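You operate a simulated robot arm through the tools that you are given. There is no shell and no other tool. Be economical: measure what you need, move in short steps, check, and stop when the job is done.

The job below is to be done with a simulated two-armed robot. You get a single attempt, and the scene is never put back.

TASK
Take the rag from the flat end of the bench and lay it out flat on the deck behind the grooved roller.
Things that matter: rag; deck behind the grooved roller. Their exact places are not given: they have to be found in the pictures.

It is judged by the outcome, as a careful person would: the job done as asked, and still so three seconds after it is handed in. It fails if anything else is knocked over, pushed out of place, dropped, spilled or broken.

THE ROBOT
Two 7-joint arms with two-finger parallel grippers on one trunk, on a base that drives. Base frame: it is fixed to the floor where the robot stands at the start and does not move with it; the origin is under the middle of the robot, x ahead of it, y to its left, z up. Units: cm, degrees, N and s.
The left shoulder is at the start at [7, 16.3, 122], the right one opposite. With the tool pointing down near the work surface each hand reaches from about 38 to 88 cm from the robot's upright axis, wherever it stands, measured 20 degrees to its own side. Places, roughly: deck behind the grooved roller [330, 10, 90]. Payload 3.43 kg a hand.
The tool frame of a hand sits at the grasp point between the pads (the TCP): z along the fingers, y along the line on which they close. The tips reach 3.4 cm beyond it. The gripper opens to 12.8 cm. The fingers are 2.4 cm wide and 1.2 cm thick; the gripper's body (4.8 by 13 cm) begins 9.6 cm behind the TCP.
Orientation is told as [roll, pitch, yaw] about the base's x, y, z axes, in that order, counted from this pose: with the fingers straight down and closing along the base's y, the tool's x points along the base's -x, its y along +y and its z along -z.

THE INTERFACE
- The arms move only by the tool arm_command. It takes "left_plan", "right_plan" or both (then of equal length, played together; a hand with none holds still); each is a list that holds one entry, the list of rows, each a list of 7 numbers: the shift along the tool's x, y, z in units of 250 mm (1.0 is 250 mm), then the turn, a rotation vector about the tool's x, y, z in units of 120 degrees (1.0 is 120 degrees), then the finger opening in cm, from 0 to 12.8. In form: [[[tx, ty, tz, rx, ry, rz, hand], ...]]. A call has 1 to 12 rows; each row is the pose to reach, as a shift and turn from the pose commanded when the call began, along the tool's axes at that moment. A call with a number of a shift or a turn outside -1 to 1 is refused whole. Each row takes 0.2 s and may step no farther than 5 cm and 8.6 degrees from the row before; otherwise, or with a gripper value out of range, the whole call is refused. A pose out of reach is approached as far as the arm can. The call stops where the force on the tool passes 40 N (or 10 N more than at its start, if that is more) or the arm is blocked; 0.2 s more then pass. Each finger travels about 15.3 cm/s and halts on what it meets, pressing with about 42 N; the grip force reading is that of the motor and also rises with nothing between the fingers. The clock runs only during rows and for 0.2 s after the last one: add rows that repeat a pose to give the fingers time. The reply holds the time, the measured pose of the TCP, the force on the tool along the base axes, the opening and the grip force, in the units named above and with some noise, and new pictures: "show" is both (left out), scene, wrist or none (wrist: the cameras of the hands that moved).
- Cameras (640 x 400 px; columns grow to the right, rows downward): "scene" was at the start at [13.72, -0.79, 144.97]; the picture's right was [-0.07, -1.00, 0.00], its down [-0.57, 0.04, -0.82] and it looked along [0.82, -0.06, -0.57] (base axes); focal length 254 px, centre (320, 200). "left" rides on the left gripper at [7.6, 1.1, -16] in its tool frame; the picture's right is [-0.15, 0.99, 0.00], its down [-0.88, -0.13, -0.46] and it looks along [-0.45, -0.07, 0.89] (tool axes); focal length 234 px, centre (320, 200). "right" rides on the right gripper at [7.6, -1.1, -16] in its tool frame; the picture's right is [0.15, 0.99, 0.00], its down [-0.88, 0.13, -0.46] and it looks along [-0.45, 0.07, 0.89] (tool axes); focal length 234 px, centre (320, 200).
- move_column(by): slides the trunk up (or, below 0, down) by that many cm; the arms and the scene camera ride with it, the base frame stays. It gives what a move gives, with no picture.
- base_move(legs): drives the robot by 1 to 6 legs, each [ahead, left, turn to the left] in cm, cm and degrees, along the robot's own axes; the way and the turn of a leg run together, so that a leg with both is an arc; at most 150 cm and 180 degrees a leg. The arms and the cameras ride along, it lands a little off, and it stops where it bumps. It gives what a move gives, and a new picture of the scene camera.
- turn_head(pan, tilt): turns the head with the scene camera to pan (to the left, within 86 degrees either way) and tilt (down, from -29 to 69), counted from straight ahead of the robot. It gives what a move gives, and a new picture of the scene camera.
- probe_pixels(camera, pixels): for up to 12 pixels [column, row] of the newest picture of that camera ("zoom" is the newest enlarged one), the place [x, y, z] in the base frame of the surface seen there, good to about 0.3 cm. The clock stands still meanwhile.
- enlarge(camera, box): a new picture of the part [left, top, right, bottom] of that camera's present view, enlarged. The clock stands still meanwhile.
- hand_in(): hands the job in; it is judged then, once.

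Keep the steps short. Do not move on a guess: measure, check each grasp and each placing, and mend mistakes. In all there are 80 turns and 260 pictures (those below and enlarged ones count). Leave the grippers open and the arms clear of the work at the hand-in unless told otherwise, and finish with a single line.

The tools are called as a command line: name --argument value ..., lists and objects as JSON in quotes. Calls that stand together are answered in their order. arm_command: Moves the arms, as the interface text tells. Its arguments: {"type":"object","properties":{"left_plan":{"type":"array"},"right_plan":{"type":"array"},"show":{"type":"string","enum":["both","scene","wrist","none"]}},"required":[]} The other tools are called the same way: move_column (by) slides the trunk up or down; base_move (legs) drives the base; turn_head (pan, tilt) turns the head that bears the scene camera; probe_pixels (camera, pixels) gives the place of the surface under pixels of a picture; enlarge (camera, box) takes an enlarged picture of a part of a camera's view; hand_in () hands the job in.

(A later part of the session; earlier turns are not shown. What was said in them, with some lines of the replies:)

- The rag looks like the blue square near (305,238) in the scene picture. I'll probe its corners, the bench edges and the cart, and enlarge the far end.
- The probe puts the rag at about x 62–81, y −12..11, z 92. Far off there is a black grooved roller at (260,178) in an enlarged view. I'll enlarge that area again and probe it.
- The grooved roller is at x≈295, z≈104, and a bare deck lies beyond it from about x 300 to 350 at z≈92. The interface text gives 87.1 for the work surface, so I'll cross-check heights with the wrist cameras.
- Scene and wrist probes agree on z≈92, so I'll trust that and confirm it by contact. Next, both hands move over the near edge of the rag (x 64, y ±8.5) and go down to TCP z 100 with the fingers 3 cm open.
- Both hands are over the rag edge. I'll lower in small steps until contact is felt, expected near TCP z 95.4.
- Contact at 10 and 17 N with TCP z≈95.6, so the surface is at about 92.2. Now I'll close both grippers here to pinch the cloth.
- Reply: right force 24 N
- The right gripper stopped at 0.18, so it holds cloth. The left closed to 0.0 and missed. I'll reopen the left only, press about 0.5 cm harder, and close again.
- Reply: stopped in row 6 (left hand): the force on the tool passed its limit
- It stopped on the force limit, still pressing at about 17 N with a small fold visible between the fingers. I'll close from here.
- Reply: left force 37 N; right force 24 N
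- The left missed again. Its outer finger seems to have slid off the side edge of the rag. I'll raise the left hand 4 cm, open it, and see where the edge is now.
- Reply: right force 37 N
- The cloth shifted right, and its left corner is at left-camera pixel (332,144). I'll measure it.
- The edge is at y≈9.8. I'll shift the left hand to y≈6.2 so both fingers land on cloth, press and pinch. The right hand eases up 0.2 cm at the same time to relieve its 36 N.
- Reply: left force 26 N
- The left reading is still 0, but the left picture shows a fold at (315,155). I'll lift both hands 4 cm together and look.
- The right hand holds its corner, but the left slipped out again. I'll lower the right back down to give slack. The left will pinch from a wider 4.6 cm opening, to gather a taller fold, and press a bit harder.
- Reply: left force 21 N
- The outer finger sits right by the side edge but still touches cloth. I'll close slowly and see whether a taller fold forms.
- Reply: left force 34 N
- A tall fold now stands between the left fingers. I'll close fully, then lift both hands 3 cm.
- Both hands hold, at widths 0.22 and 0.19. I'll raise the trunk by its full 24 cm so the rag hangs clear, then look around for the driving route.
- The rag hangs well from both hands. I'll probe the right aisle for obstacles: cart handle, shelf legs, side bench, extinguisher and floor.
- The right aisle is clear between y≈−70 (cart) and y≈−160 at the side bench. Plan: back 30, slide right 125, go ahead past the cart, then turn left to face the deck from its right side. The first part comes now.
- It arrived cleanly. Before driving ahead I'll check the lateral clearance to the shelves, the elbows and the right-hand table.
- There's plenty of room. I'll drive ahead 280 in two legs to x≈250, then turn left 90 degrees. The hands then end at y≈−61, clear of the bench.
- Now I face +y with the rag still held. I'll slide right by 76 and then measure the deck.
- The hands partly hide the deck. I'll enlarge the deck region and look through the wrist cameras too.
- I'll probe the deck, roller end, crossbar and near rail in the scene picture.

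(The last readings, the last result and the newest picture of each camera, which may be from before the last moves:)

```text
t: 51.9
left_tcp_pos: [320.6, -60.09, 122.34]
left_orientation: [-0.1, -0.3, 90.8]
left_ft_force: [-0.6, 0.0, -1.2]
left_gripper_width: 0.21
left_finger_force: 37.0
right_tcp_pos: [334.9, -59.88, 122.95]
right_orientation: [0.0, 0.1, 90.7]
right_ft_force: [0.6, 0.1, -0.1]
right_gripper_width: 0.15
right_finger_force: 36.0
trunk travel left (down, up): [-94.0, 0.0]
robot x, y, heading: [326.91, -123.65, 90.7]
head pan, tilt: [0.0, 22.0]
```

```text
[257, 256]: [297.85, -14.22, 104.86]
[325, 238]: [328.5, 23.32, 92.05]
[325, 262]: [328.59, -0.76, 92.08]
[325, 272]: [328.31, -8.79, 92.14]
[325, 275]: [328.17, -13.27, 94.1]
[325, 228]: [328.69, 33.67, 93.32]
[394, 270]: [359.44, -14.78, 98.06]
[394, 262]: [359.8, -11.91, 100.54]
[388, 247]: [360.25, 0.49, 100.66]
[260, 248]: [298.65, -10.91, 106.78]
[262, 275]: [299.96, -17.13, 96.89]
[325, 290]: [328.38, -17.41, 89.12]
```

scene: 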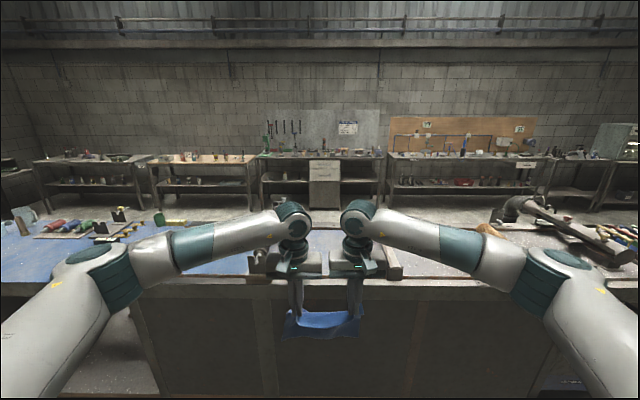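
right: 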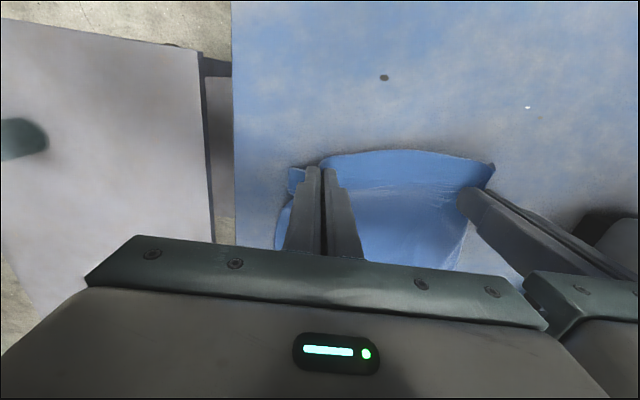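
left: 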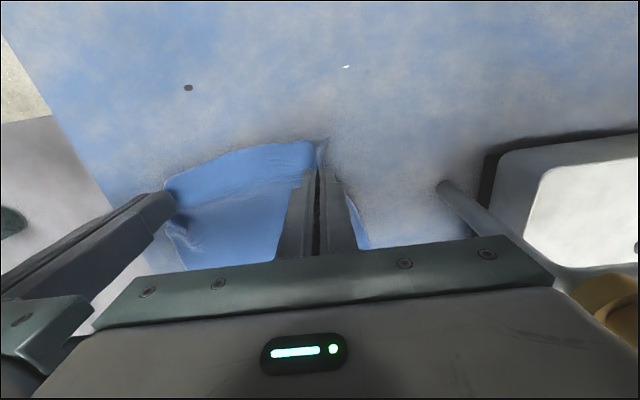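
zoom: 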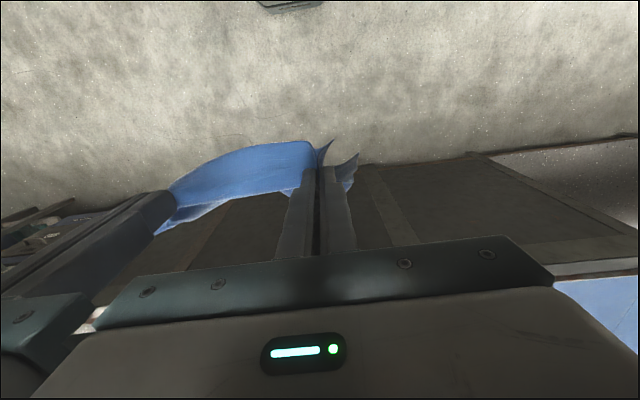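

The deck spans y −12 to 32 at z≈92.1 and is free between x≈303 and 357. The rail top at y −13 is z≈94, below the hanging hem. I'll drive ahead 67 with a small heading correction.

base_move --legs '[[40, 0, -0.7], [27, 0, 0]]'

enlarge --camera "scene" --box '[224, 210, 424, 335]'

enlarge --camera "right" --box '[0, 0, 640, 400]'

```text
t: 55.9
left_tcp_pos: [320.83, 6.87, 122.39]
left_orientation: [-0.2, -0.4, 90.2]
left_ft_force: [0.4, 0.1, 0.4]
left_gripper_width: 0.21
left_finger_force: 37.0
right_tcp_pos: [335.3, 7.07, 122.88]
right_orientation: [0.0, 0.0, 90.2]
right_ft_force: [0.8, -0.1, 0.2]
right_gripper_width: 0.15
right_finger_force: 36.5
trunk travel left (down, up): [-94.0, 0.0]
robot x, y, heading: [326.98, -57.09, 90.1]
head pan, tilt: [0.0, 22.0]
```

scene: 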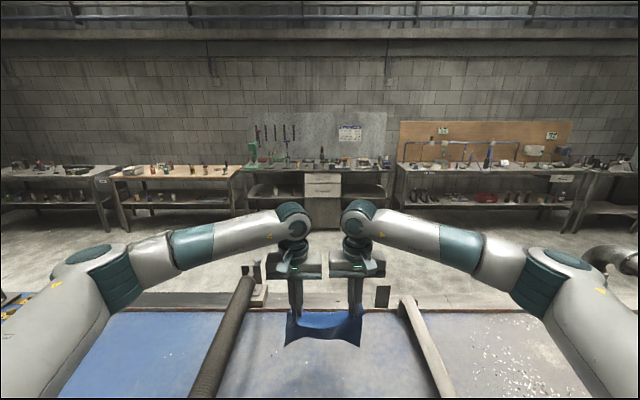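

```text
3.20 times, centred on (324, 272) of scene
```

zoom: 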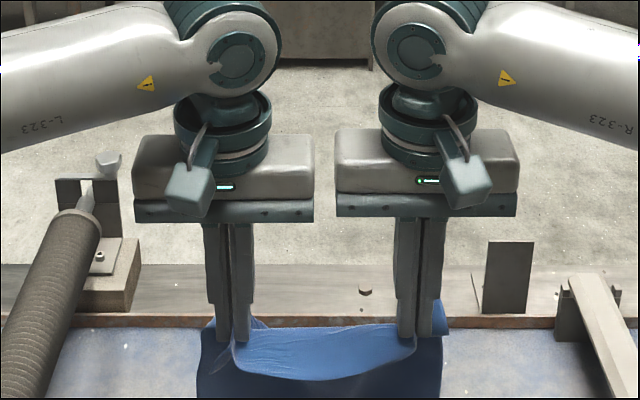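

```text
1.00 times, centred on (320, 200) of right
```

zoom: 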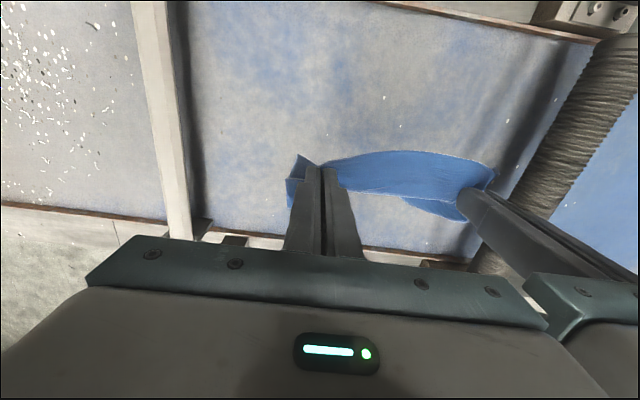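

The rag now hangs above the deck between the roller and the crossbar. I'll move both hands 12 cm farther (to y≈19) and spread each 1 cm, so the hem lands on the far side. Then I'll measure the hem height.

arm_command --left_plan '[[[-0.08, 0.01, 0, 0, 0, 0, 0], [-0.16, 0.02, 0, 0, 0, 0, 0], [-0.24, 0.03, 0, 0, 0, 0, 0], [-0.32, 0.04, 0, 0, 0, 0, 0], [-0.4, 0.04, 0, 0, 0, 0, 0], [-0.48, 0.04, 0, 0, 0, 0, 0], [-0.48, 0.04, 0, 0, 0, 0, 0]]]' --right_plan '[[[-0.08, -0.01, 0, 0, 0, 0, 0], [-0.16, -0.02, 0, 0, 0, 0, 0], [-0.24, -0.03, 0, 0, 0, 0, 0], [-0.32, -0.04, 0, 0, 0, 0, 0], [-0.4, -0.04, 0, 0, 0, 0, 0], [-0.48, -0.04, 0, 0, 0, 0, 0], [-0.48, -0.04, 0, 0, 0, 0, 0]]]' --show "scene"

enlarge --camera "scene" --box '[224, 230, 424, 355]'

```text
t: 57.5
left_tcp_pos: [319.91, 19.19, 122.39]
left_orientation: [-0.3, -0.4, 90.1]
left_ft_force: [24.2, 3.2, -0.7]
left_gripper_width: 0.24
left_finger_force: 36.8
right_tcp_pos: [336.1, 19.07, 122.74]
right_orientation: [0.1, 0.1, 90.3]
right_ft_force: [-24.0, -4.4, -0.2]
right_gripper_width: 0.23
right_finger_force: 37.0
trunk travel left (down, up): [-94.0, 0.0]
robot x, y, heading: [327.13, -56.81, 90.2]
head pan, tilt: [0.0, 22.0]
```

scene: 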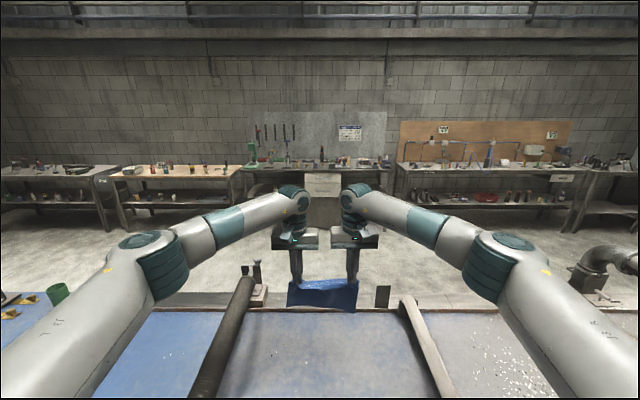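

```text
3.20 times, centred on (324, 292) of scene
```

zoom: 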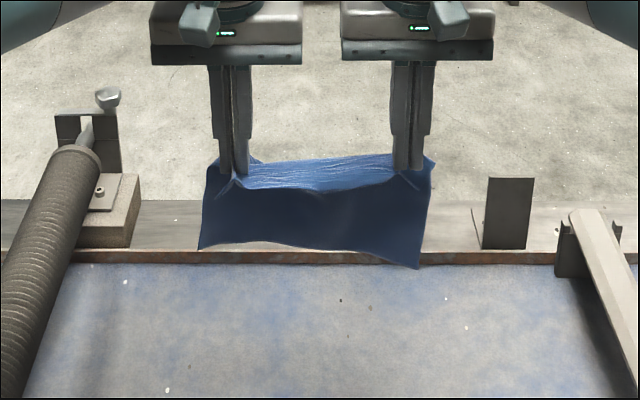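

Stretched taut at 24 N, so I'll relax the spread slightly. I'll also measure the hem height.

arm_command --left_plan '[[[0, -0.012, 0, 0, 0, 0, 0], [0, -0.02, 0, 0, 0, 0, 0], [0, -0.02, 0, 0, 0, 0, 0]]]' --right_plan '[[[0, 0.012, 0, 0, 0, 0, 0], [0, 0.02, 0, 0, 0, 0, 0], [0, 0.02, 0, 0, 0, 0, 0]]]' --show "scene"

probe_pixels --camera "scene" --pixels '[[324, 304], [300, 304], [345, 308], [352, 309], [292, 303], [324, 284], [324, 312], [290, 295]]'

enlarge --camera "scene" --box '[224, 230, 424, 355]'

```text
t: 58.3
left_tcp_pos: [320.26, 19.07, 122.36]
left_orientation: [0.0, -0.4, 90.2]
left_ft_force: [10.3, 2.2, -0.7]
left_gripper_width: 0.25
left_finger_force: 37.2
right_tcp_pos: [335.8, 19.14, 122.76]
right_orientation: [0.0, 0.0, 90.1]
right_ft_force: [-11.4, -2.5, 0.0]
right_gripper_width: 0.2
right_finger_force: 36.9
trunk travel left (down, up): [-94.0, 0.0]
robot x, y, heading: [326.77, -56.81, 90.2]
head pan, tilt: [0.0, 22.0]
```

scene: 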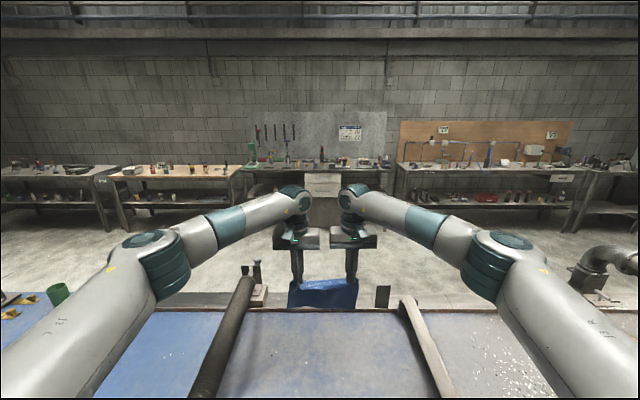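

```text
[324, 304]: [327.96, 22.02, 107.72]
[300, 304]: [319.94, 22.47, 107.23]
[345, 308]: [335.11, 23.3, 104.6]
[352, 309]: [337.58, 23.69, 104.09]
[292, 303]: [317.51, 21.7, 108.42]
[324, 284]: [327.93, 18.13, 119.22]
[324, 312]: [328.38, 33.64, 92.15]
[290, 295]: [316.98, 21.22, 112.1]
```

```text
3.20 times, centred on (324, 292) of scene
```

zoom: 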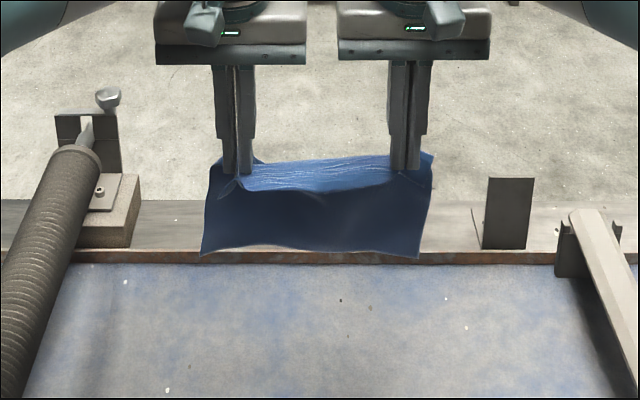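

Hem is at z≈105–108 and slightly ahead at y≈22–23. I'll lower the trunk 13 cm to bring it nearly onto the deck.

move_column --by -13

enlarge --camera "scene" --box '[204, 240, 444, 390]'

```text
t: 59.9
left_tcp_pos: [320.34, 19.05, 109.42]
left_orientation: [-0.2, -0.3, 90.2]
left_ft_force: [8.3, 1.3, -0.2]
left_gripper_width: 0.23
left_finger_force: 37.3
right_tcp_pos: [335.63, 19.07, 109.76]
right_orientation: [0.1, 0.0, 90.3]
right_ft_force: [-7.5, -0.3, -0.2]
right_gripper_width: 0.19
right_finger_force: 36.8
trunk travel left (down, up): [-81.0, 13.0]
robot x, y, heading: [327.06, -56.99, 90.3]
head pan, tilt: [0.0, 22.0]
```

```text
2.67 times, centred on (324, 315) of scene
```

zoom: 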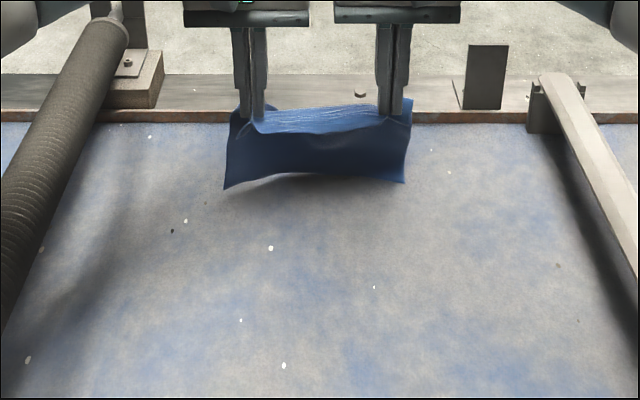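

The hem is just above the deck. Now the laying arc: hands come back toward the robot while lowering. I'll do the first part and check.

arm_command --left_plan '[[[0.02, 0, 0.06, 0, 0, 0, 0], [0.06, 0, 0.1, 0, 0, 0, 0], [0.12, 0, 0.13, 0, 0, 0, 0], [0.19, 0, 0.17, 0, 0, 0, 0], [0.26, 0, 0.22, 0, 0, 0, 0], [0.33, 0, 0.28, 0, 0, 0, 0], [0.33, 0, 0.28, 0, 0, 0, 0]]]' --right_plan '[[[0.02, 0, 0.06, 0, 0, 0, 0], [0.06, 0, 0.1, 0, 0, 0, 0], [0.12, 0, 0.13, 0, 0, 0, 0], [0.19, 0, 0.17, 0, 0, 0, 0], [0.26, 0, 0.22, 0, 0, 0, 0], [0.33, 0, 0.28, 0, 0, 0, 0], [0.33, 0, 0.28, 0, 0, 0, 0]]]' --show "wrist"

enlarge --camera "scene" --box '[204, 240, 444, 390]'

```text
t: 61.5
left_tcp_pos: [320.35, 10.86, 102.14]
left_orientation: [-0.3, -0.3, 90.1]
left_ft_force: [8.2, 2.1, 0.7]
left_gripper_width: 0.27
left_finger_force: 37.2
right_tcp_pos: [335.7, 10.84, 102.74]
right_orientation: [0.0, 0.0, 90.3]
right_ft_force: [-8.5, -0.7, -0.5]
right_gripper_width: 0.21
right_finger_force: 36.0
trunk travel left (down, up): [-81.0, 13.0]
robot x, y, heading: [326.81, -56.96, 90.2]
head pan, tilt: [0.0, 22.0]
```

right: 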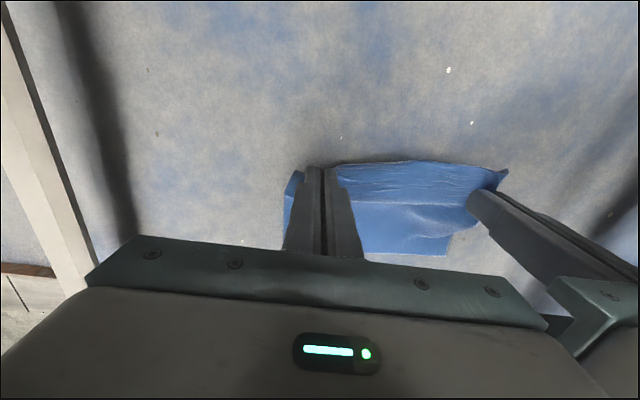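
left: 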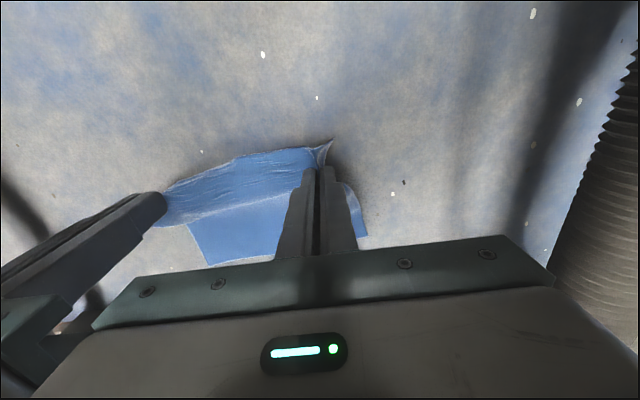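

```text
2.67 times, centred on (324, 315) of scene
```

zoom: 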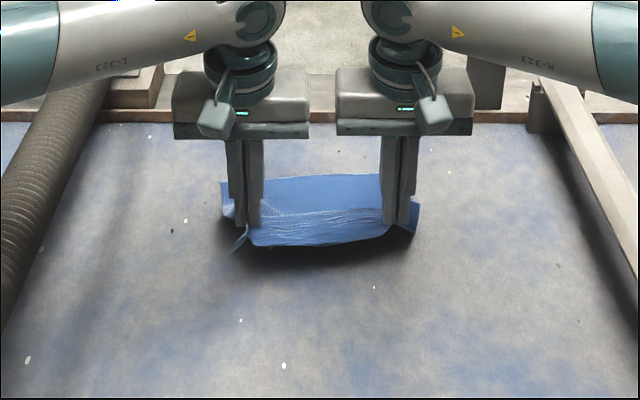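

The cloth is unrolling the right way. I'll measure where the hem lies.

probe_pixels --camera "scene" --pixels '[[324, 307], [324, 316], [340, 307], [305, 309], [324, 331], [288, 313]]'

probe_pixels --camera "right" --pixels '[[380, 248], [440, 250], [400, 225], [420, 162]]'

```text
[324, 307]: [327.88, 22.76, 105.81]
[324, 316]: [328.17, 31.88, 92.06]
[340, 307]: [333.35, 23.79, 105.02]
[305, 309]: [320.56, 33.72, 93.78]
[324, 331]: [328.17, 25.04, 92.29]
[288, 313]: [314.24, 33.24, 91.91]
```

```text
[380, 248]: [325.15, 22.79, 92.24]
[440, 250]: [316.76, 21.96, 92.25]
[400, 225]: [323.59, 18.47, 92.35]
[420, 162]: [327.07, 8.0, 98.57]
```

The hem lies on the deck at y≈22.8. I'll finish the arc: back about 6 cm and down to TCP z≈95.8.

arm_command --left_plan '[[[0.06, 0, 0.04, 0, 0, 0, 0], [0.12, 0, 0.09, 0, 0, 0, 0], [0.17, 0, 0.15, 0, 0, 0, 0], [0.21, 0, 0.2, 0, 0, 0, 0], [0.24, 0, 0.235, 0, 0, 0, 0], [0.25, 0, 0.25, 0, 0, 0, 0], [0.25, 0, 0.25, 0, 0, 0, 0]]]' --right_plan '[[[0.06, 0, 0.05, 0, 0, 0, 0], [0.12, 0, 0.11, 0, 0, 0, 0], [0.17, 0, 0.17, 0, 0, 0, 0], [0.21, 0, 0.22, 0, 0, 0, 0], [0.24, 0, 0.255, 0, 0, 0, 0], [0.25, 0, 0.272, 0, 0, 0, 0], [0.25, 0, 0.272, 0, 0, 0, 0]]]' --show "wrist"

enlarge --camera "scene" --box '[204, 240, 444, 390]'

```text
t: 63.0
left_tcp_pos: [320.27, 4.7, 96.06]
left_orientation: [-0.3, -0.3, 90.3]
left_ft_force: [7.2, 0.9, 0.4]
left_gripper_width: 0.23
left_finger_force: 37.4
right_tcp_pos: [335.64, 4.57, 96.11]
right_orientation: [0.0, 0.0, 90.1]
right_ft_force: [-7.2, -1.2, 0.8]
right_gripper_width: 0.15
right_finger_force: 35.7
trunk travel left (down, up): [-81.0, 13.0]
robot x, y, heading: [327.3, -56.6, 90.1]
head pan, tilt: [0.0, 22.0]
```

right: 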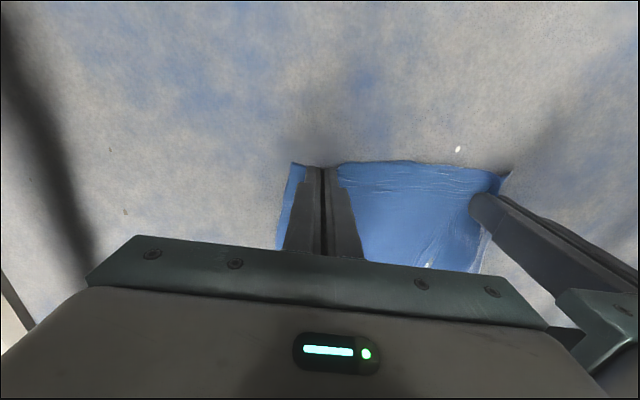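
left: 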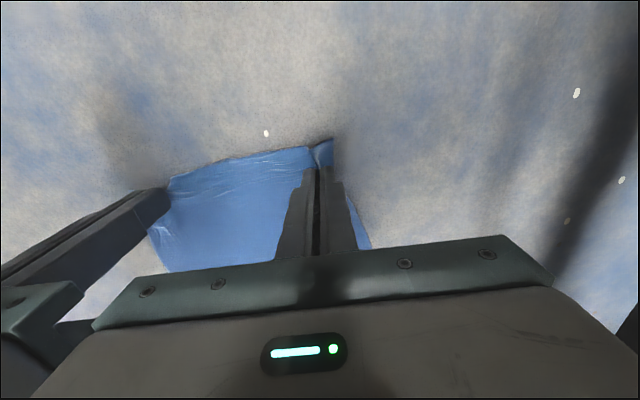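

```text
2.67 times, centred on (324, 315) of scene
```

zoom: 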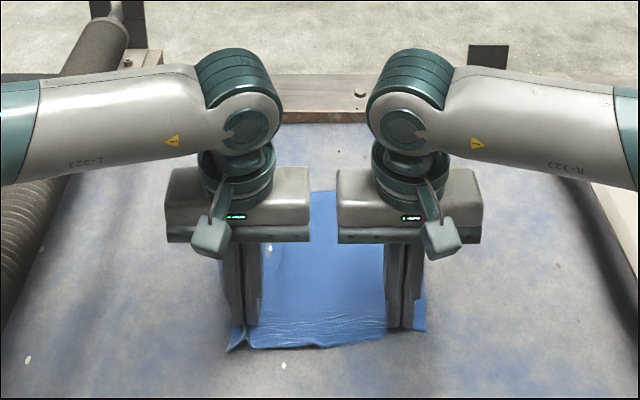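

Almost flat. Now I'll press lightly and open both grippers slowly to about 4.6 cm while still touching, so the gathered folds are drawn back out.

arm_command --left_plan '[[[0, 0, 0.012, 0, 0, 0, 0], [0, 0, 0.018, 0, 0, 0, 0.3], [0, 0, 0.02, 0, 0, 0, 0.8], [0, 0, 0.02, 0, 0, 0, 1.6], [0, 0, 0.02, 0, 0, 0, 2.4], [0, 0, 0.02, 0, 0, 0, 3.2], [0, 0, 0.02, 0, 0, 0, 4], [0, 0, 0.02, 0, 0, 0, 4.6], [0, 0, 0.02, 0, 0, 0, 4.6]]]' --right_plan '[[[0, 0, 0.012, 0, 0, 0, 0], [0, 0, 0.018, 0, 0, 0, 0.3], [0, 0, 0.02, 0, 0, 0, 0.8], [0, 0, 0.02, 0, 0, 0, 1.6], [0, 0, 0.02, 0, 0, 0, 2.4], [0, 0, 0.02, 0, 0, 0, 3.2], [0, 0, 0.02, 0, 0, 0, 4], [0, 0, 0.02, 0, 0, 0, 4.6], [0, 0, 0.02, 0, 0, 0, 4.6]]]' --show "wrist"

enlarge --camera "scene" --box '[264, 290, 392, 370]'

```text
t: 65.0
left_tcp_pos: [320.38, 4.59, 95.62]
left_orientation: [-0.2, -0.4, 90.3]
left_ft_force: [-0.4, 0.6, 0.2]
left_gripper_width: 4.59
left_finger_force: 0.2
right_tcp_pos: [335.84, 4.59, 95.68]
right_orientation: [0.0, -0.1, 90.2]
right_ft_force: [3.0, 1.6, 14.5]
right_gripper_width: 4.39
right_finger_force: 0.0
trunk travel left (down, up): [-81.0, 13.0]
robot x, y, heading: [327.2, -56.61, 90.0]
head pan, tilt: [0.0, 22.0]
```

right: 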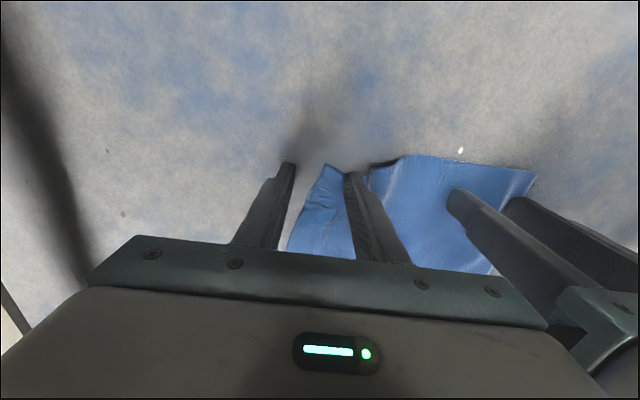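
left: 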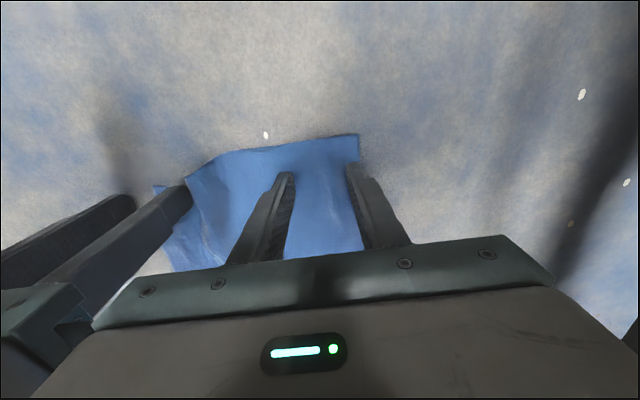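

```text
5.00 times, centred on (328, 330) of scene
```

zoom: 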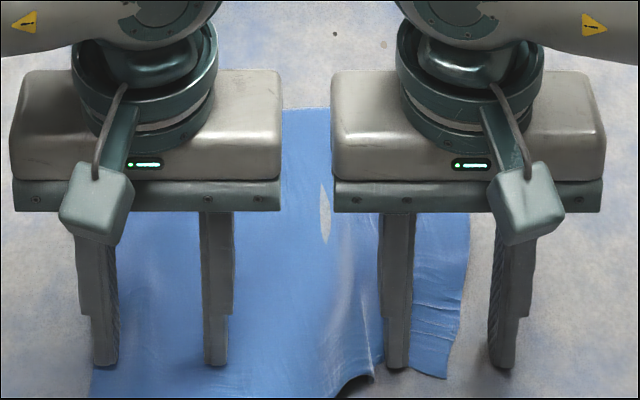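

The left side is spread nicely. On the right the inner finger pushed the cloth into a bump. I'll lift both hands straight up and look.

arm_command --left_plan '[[[0, 0, -0.04, 0, 0, 0, 4.6], [0, 0, -0.16, 0, 0, 0, 4.6], [0, 0, -0.32, 0, 0, 0, 4.6], [0, 0, -0.5, 0, 0, 0, 4.6], [0, 0, -0.6, 0, 0, 0, 4.6]]]' --right_plan '[[[0, 0, -0.04, 0, 0, 0, 4.6], [0, 0, -0.16, 0, 0, 0, 4.6], [0, 0, -0.32, 0, 0, 0, 4.6], [0, 0, -0.5, 0, 0, 0, 4.6], [0, 0, -0.6, 0, 0, 0, 4.6]]]' --show "wrist"

enlarge --camera "right" --box '[240, 100, 560, 300]'

```text
t: 66.2
left_tcp_pos: [320.19, 4.46, 110.64]
left_orientation: [-0.1, -0.2, 90.2]
left_ft_force: [0.1, -0.6, 0.7]
left_gripper_width: 4.6
left_finger_force: 0.1
right_tcp_pos: [335.63, 4.3, 110.58]
right_orientation: [0.1, 0.0, 90.2]
right_ft_force: [1.1, -0.5, -0.6]
right_gripper_width: 4.62
right_finger_force: 0.2
trunk travel left (down, up): [-81.0, 13.0]
robot x, y, heading: [326.96, -56.42, 90.2]
head pan, tilt: [0.0, 22.0]
```

right: 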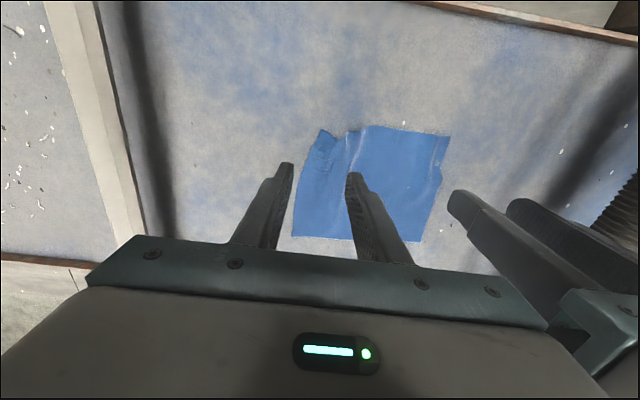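
left: 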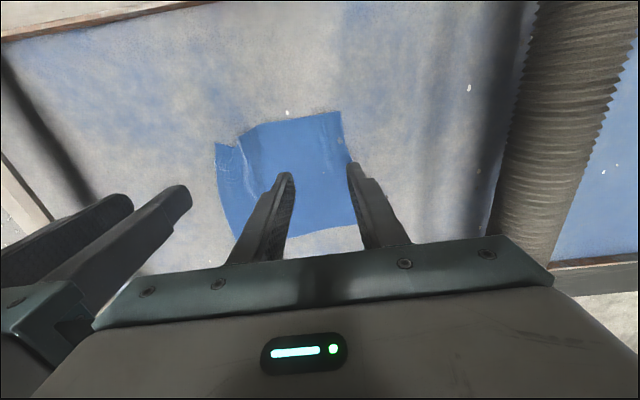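

```text
2.00 times, centred on (400, 200) of right
```

zoom: 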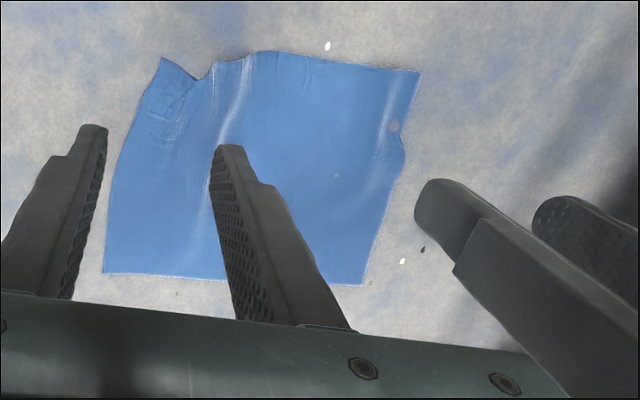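

The rag is mostly flat, with a ridge running in from the near edge close to the right corner. I'll measure the ridge, corners and edges.

probe_pixels --camera "zoom" --pixels '[[163, 60], [198, 76], [243, 58], [232, 95], [265, 54], [420, 74], [403, 140], [362, 282], [104, 270], [150, 120], [390, 110], [210, 180]]'

```text
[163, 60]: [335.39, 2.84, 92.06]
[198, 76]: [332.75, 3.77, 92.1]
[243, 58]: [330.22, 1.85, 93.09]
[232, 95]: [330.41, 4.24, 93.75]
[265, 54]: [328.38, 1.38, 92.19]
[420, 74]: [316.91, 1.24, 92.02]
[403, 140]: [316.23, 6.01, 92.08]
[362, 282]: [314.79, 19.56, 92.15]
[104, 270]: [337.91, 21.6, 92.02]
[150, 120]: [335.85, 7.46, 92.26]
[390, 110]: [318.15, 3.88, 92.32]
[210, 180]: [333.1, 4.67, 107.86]
```

The ridge is at x≈330, up to z 93.75, and the near-right corner sits about 4 cm inward. The left hand, fingers closed, will hold the rag at (319,5). The right, fingers closed, will press lightly at (334,5) and then wipe the corner outward.

arm_command --left_plan '[[[-0.02, 0.048, 0, 0, 0, 0, 2], [-0.02, 0.048, 0.1, 0, 0, 0, 0], [-0.02, 0.048, 0.28, 0, 0, 0, 0], [-0.02, 0.048, 0.44, 0, 0, 0, 0], [-0.02, 0.048, 0.54, 0, 0, 0, 0], [-0.02, 0.048, 0.585, 0, 0, 0, 0], [-0.02, 0.048, 0.6, 0, 0, 0, 0], [-0.02, 0.048, 0.609, 0, 0, 0, 0], [-0.02, 0.048, 0.609, 0, 0, 0, 0]]]' --right_plan '[[[-0.028, 0.065, 0, 0, 0, 0, 2], [-0.028, 0.065, 0.1, 0, 0, 0, 0], [-0.028, 0.065, 0.28, 0, 0, 0, 0], [-0.028, 0.065, 0.44, 0, 0, 0, 0], [-0.028, 0.065, 0.54, 0, 0, 0, 0], [-0.028, 0.065, 0.585, 0, 0, 0, 0], [-0.028, 0.065, 0.593, 0, 0, 0, 0], [-0.028, 0.065, 0.599, 0, 0, 0, 0], [-0.028, 0.065, 0.603, 0, 0, 0, 0]]]' --show "wrist"

```text
t: 68.2
left_tcp_pos: [319.28, 5.06, 95.51]
left_orientation: [-0.2, -0.6, 90.2]
left_ft_force: [-0.4, 3.7, 14.6]
left_gripper_width: 0.02
left_finger_force: 33.1
right_tcp_pos: [334.17, 5.21, 95.53]
right_orientation: [0.0, -0.1, 90.2]
right_ft_force: [-0.1, 2.3, 13.2]
right_gripper_width: 0.0
right_finger_force: 33.1
trunk travel left (down, up): [-81.0, 13.0]
robot x, y, heading: [326.89, -57.03, 90.2]
head pan, tilt: [0.0, 22.0]
```

right: 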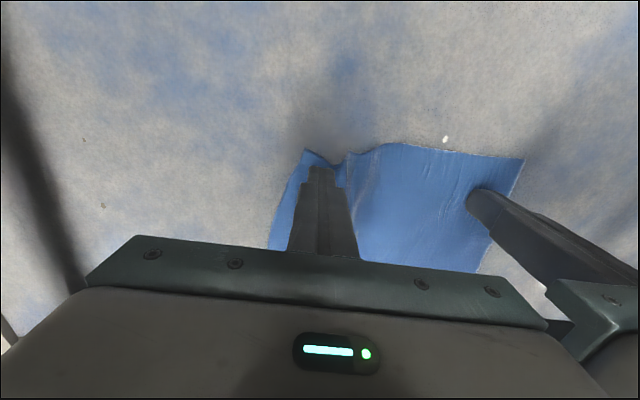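
left: 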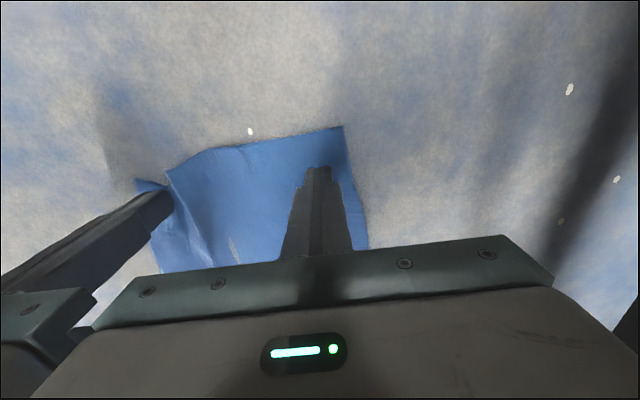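

Both hands press at about 14 N. Now the right hand wipes outward 4.5 cm (+x) and slightly toward the robot.

arm_command --right_plan '[[[0.005, -0.02, 0, 0, 0, 0, 0], [0.012, -0.05, 0, 0, 0, 0, 0], [0.02, -0.08, 0, 0, 0, 0, 0], [0.028, -0.11, 0, 0, 0, 0, 0], [0.036, -0.14, 0, 0, 0, 0, 0], [0.045, -0.17, 0, 0, 0, 0, 0]]]' --show "wrist"

enlarge --camera "right" --box '[240, 100, 560, 300]'

```text
t: 69.7
left_tcp_pos: [319.21, 4.91, 95.53]
left_orientation: [-0.3, -0.5, 90.2]
left_ft_force: [2.2, 4.3, 24.6]
left_gripper_width: 0.0
left_finger_force: 33.0
right_tcp_pos: [338.3, 3.96, 95.58]
right_orientation: [0.0, -0.1, 90.3]
right_ft_force: [-6.7, 1.5, 12.8]
right_gripper_width: 0.0
right_finger_force: 33.1
trunk travel left (down, up): [-81.0, 13.0]
robot x, y, heading: [326.86, -56.99, 90.1]
head pan, tilt: [0.0, 22.0]
```

right: 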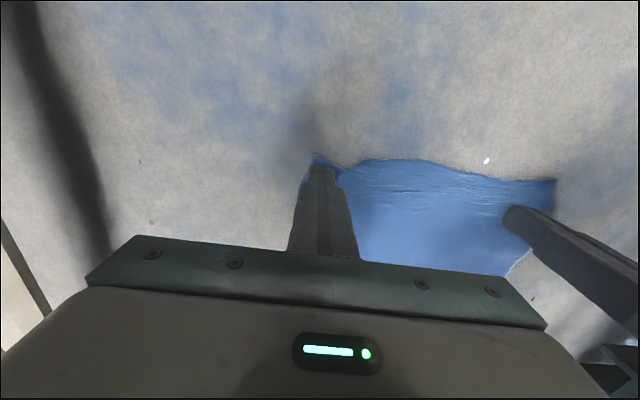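

```text
2.00 times, centred on (400, 200) of right
```

zoom: 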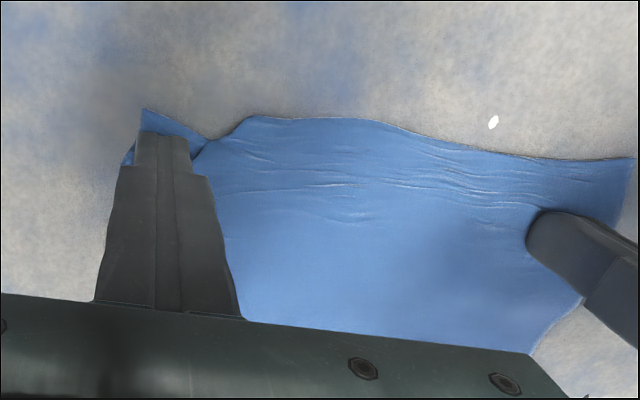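

The ridge is gone. I'll raise both hands straight up, fingers still closed, and inspect.

arm_command --left_plan '[[[0, 0, -0.04, 0, 0, 0, 0], [0, 0, -0.16, 0, 0, 0, 0], [0, 0, -0.34, 0, 0, 0, 0], [0, 0, -0.52, 0, 0, 0, 0], [0, 0, -0.7, 0, 0, 0, 0], [0, 0, -0.8, 0, 0, 0, 0]]]' --right_plan '[[[0, 0, -0.04, 0, 0, 0, 0], [0, 0, -0.16, 0, 0, 0, 0], [0, 0, -0.34, 0, 0, 0, 0], [0, 0, -0.52, 0, 0, 0, 0], [0, 0, -0.7, 0, 0, 0, 0], [0, 0, -0.8, 0, 0, 0, 0]]]' --show "wrist"

enlarge --camera "right" --box '[280, 80, 520, 230]'

```text
t: 71.0
left_tcp_pos: [319.07, 5.08, 115.36]
left_orientation: [-0.2, -0.3, 90.2]
left_ft_force: [-0.4, 0.0, -0.6]
left_gripper_width: 0.0
left_finger_force: 33.1
right_tcp_pos: [338.32, 4.31, 115.54]
right_orientation: [0.1, -0.1, 90.2]
right_ft_force: [0.2, 0.3, 0.1]
right_gripper_width: 0.0
right_finger_force: 32.9
trunk travel left (down, up): [-81.0, 13.0]
robot x, y, heading: [327.26, -56.96, 90.4]
head pan, tilt: [0.0, 22.0]
```

right: 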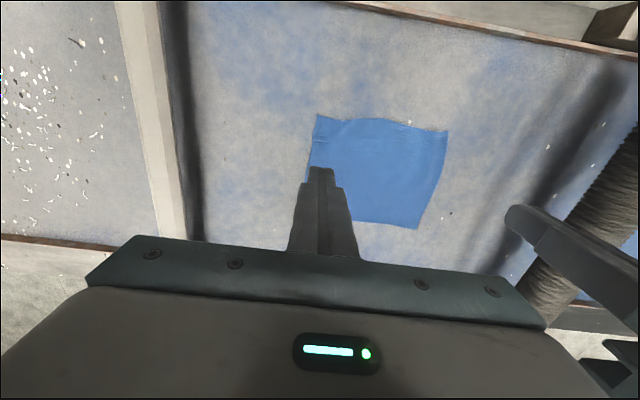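
left: 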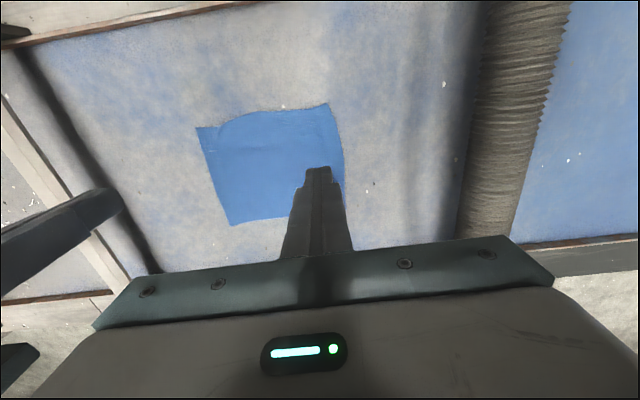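

```text
2.67 times, centred on (400, 155) of right
```

zoom: 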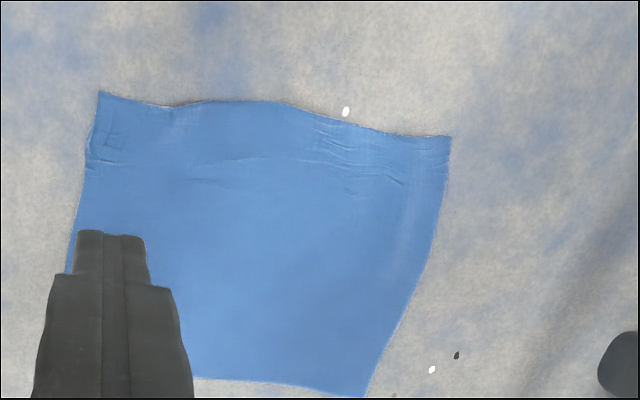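

The rag looks flat now. I'll probe heights across it.

probe_pixels --camera "zoom" --pixels '[[103, 97], [185, 108], [230, 108], [275, 108], [330, 125], [445, 140], [425, 250], [365, 392], [210, 370], [250, 160], [150, 150], [390, 180]]'

probe_pixels --camera "left" --pixels '[[200, 132], [232, 222], [285, 214], [326, 107], [342, 150], [250, 115], [215, 150], [225, 190]]'

```text
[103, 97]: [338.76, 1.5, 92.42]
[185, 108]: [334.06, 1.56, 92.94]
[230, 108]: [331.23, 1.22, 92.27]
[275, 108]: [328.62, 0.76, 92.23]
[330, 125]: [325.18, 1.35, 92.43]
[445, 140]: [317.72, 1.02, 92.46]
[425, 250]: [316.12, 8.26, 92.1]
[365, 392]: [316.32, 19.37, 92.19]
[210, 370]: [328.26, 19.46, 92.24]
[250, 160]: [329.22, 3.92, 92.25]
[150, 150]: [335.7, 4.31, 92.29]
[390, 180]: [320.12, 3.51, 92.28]
```

```text
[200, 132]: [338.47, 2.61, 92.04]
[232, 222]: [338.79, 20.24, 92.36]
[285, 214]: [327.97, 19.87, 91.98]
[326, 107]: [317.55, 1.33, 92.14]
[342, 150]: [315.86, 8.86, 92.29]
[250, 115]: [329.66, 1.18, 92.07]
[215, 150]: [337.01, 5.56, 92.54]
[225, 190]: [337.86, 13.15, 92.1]
```

The rag is flat, with all heights 92.0–92.9 and the corners at about (338.8,1.5), (317.7,1.1), (316.3,19.4) and (338.8,20.2). I'll open the grippers, raise the trunk, and back away from the bench.

arm_command --left_plan '[[[0, 0, -0.05, 0, 0, 0, 2], [0, 0, -0.1, 0, 0, 0, 4], [0, 0, -0.1, 0, 0, 0, 5]]]' --right_plan '[[[0, 0, -0.05, 0, 0, 0, 2], [0, 0, -0.1, 0, 0, 0, 4], [0, 0, -0.1, 0, 0, 0, 5]]]' --show "none"

move_column --by 12

base_move --legs '[[-50, 0, 0]]'

turn_head --pan 0 --tilt 28

enlarge --camera "scene" --box '[220, 180, 420, 305]'

```text
t: 71.8
left_tcp_pos: [319.16, 5.05, 117.86]
left_orientation: [-0.2, -0.3, 90.2]
left_ft_force: [-0.1, 0.2, 0.1]
left_gripper_width: 4.98
left_finger_force: 0.0
right_tcp_pos: [338.38, 4.26, 117.87]
right_orientation: [0.0, 0.1, 90.1]
right_ft_force: [1.2, 0.0, 0.4]
right_gripper_width: 4.99
right_finger_force: 0.1
trunk travel left (down, up): [-81.0, 13.0]
robot x, y, heading: [327.07, -57.0, 90.2]
head pan, tilt: [0.0, 22.0]
```

```text
t: 73.3
left_tcp_pos: [319.12, 5.11, 129.92]
left_orientation: [-0.4, -0.3, 90.2]
left_ft_force: [0.3, 0.5, 0.1]
left_gripper_width: 5.01
left_finger_force: 0.0
right_tcp_pos: [338.28, 4.22, 129.88]
right_orientation: [0.0, 0.1, 90.2]
right_ft_force: [0.5, -0.3, 0.0]
right_gripper_width: 4.97
right_finger_force: 0.1
trunk travel left (down, up): [-93.0, 1.0]
robot x, y, heading: [326.97, -57.17, 90.7]
head pan, tilt: [0.0, 22.0]
```

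```text
t: 76.3
left_tcp_pos: [319.51, -45.04, 129.69]
left_orientation: [-0.1, -0.3, 89.8]
left_ft_force: [0.3, 0.7, -0.7]
left_gripper_width: 5.01
left_finger_force: 0.1
right_tcp_pos: [338.67, -45.9, 129.82]
right_orientation: [-0.1, 0.0, 89.9]
right_ft_force: [-0.3, 0.8, 0.5]
right_gripper_width: 5.0
right_finger_force: 0.0
trunk travel left (down, up): [-93.0, 1.0]
robot x, y, heading: [326.65, -107.53, 90.1]
head pan, tilt: [0.0, 22.0]
```

scene: 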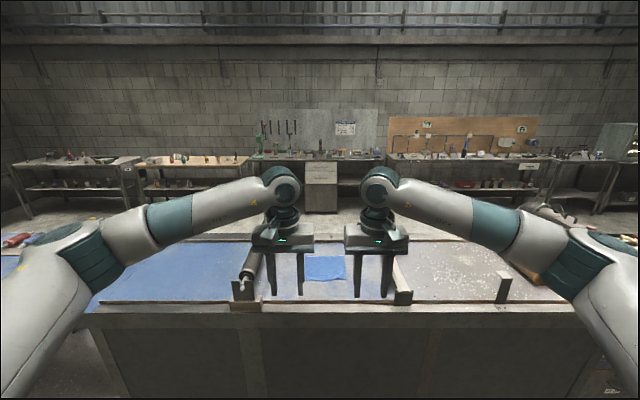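

```text
t: 77.0
left_tcp_pos: [319.42, -45.15, 129.74]
left_orientation: [-0.2, -0.2, 89.9]
left_ft_force: [-0.4, -0.9, -0.7]
left_gripper_width: 4.99
left_finger_force: 0.0
right_tcp_pos: [338.68, -45.94, 129.86]
right_orientation: [0.0, 0.2, 89.9]
right_ft_force: [-0.6, -0.2, 0.8]
right_gripper_width: 5.0
right_finger_force: 0.0
trunk travel left (down, up): [-93.0, 1.0]
robot x, y, heading: [326.92, -107.09, 90.0]
head pan, tilt: [0.0, 28.0]
```

scene: 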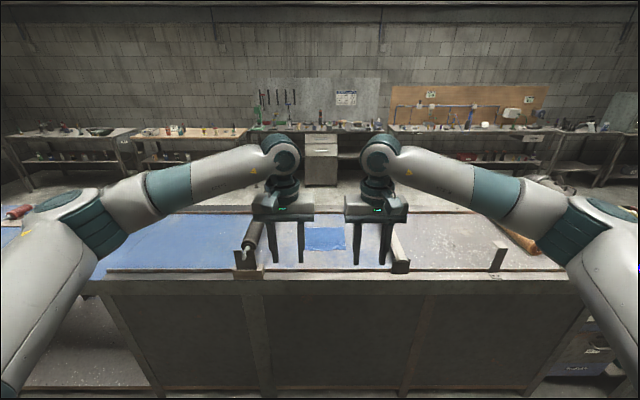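

```text
3.20 times, centred on (320, 242) of scene
```

zoom: 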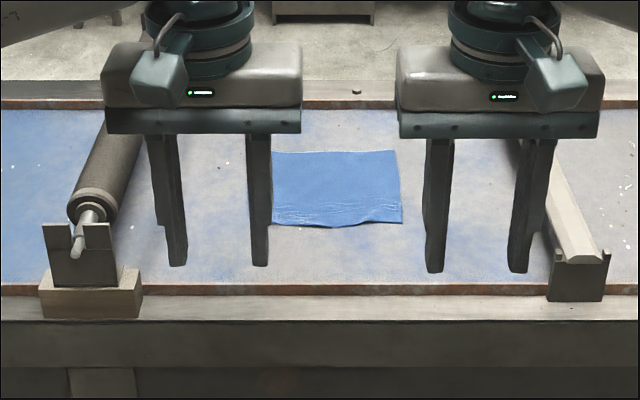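

The rag lies flat on the deck behind the grooved roller. The arms are clear, the grippers are open, and I saw nothing else disturbed, so I'm handing in.

hand_in

```text
The job is handed in.
```

The rag is laid out flat on the deck behind the grooved roller, with the grippers open and the arms clear; I saw nothing else disturbed, and the job is handed in.
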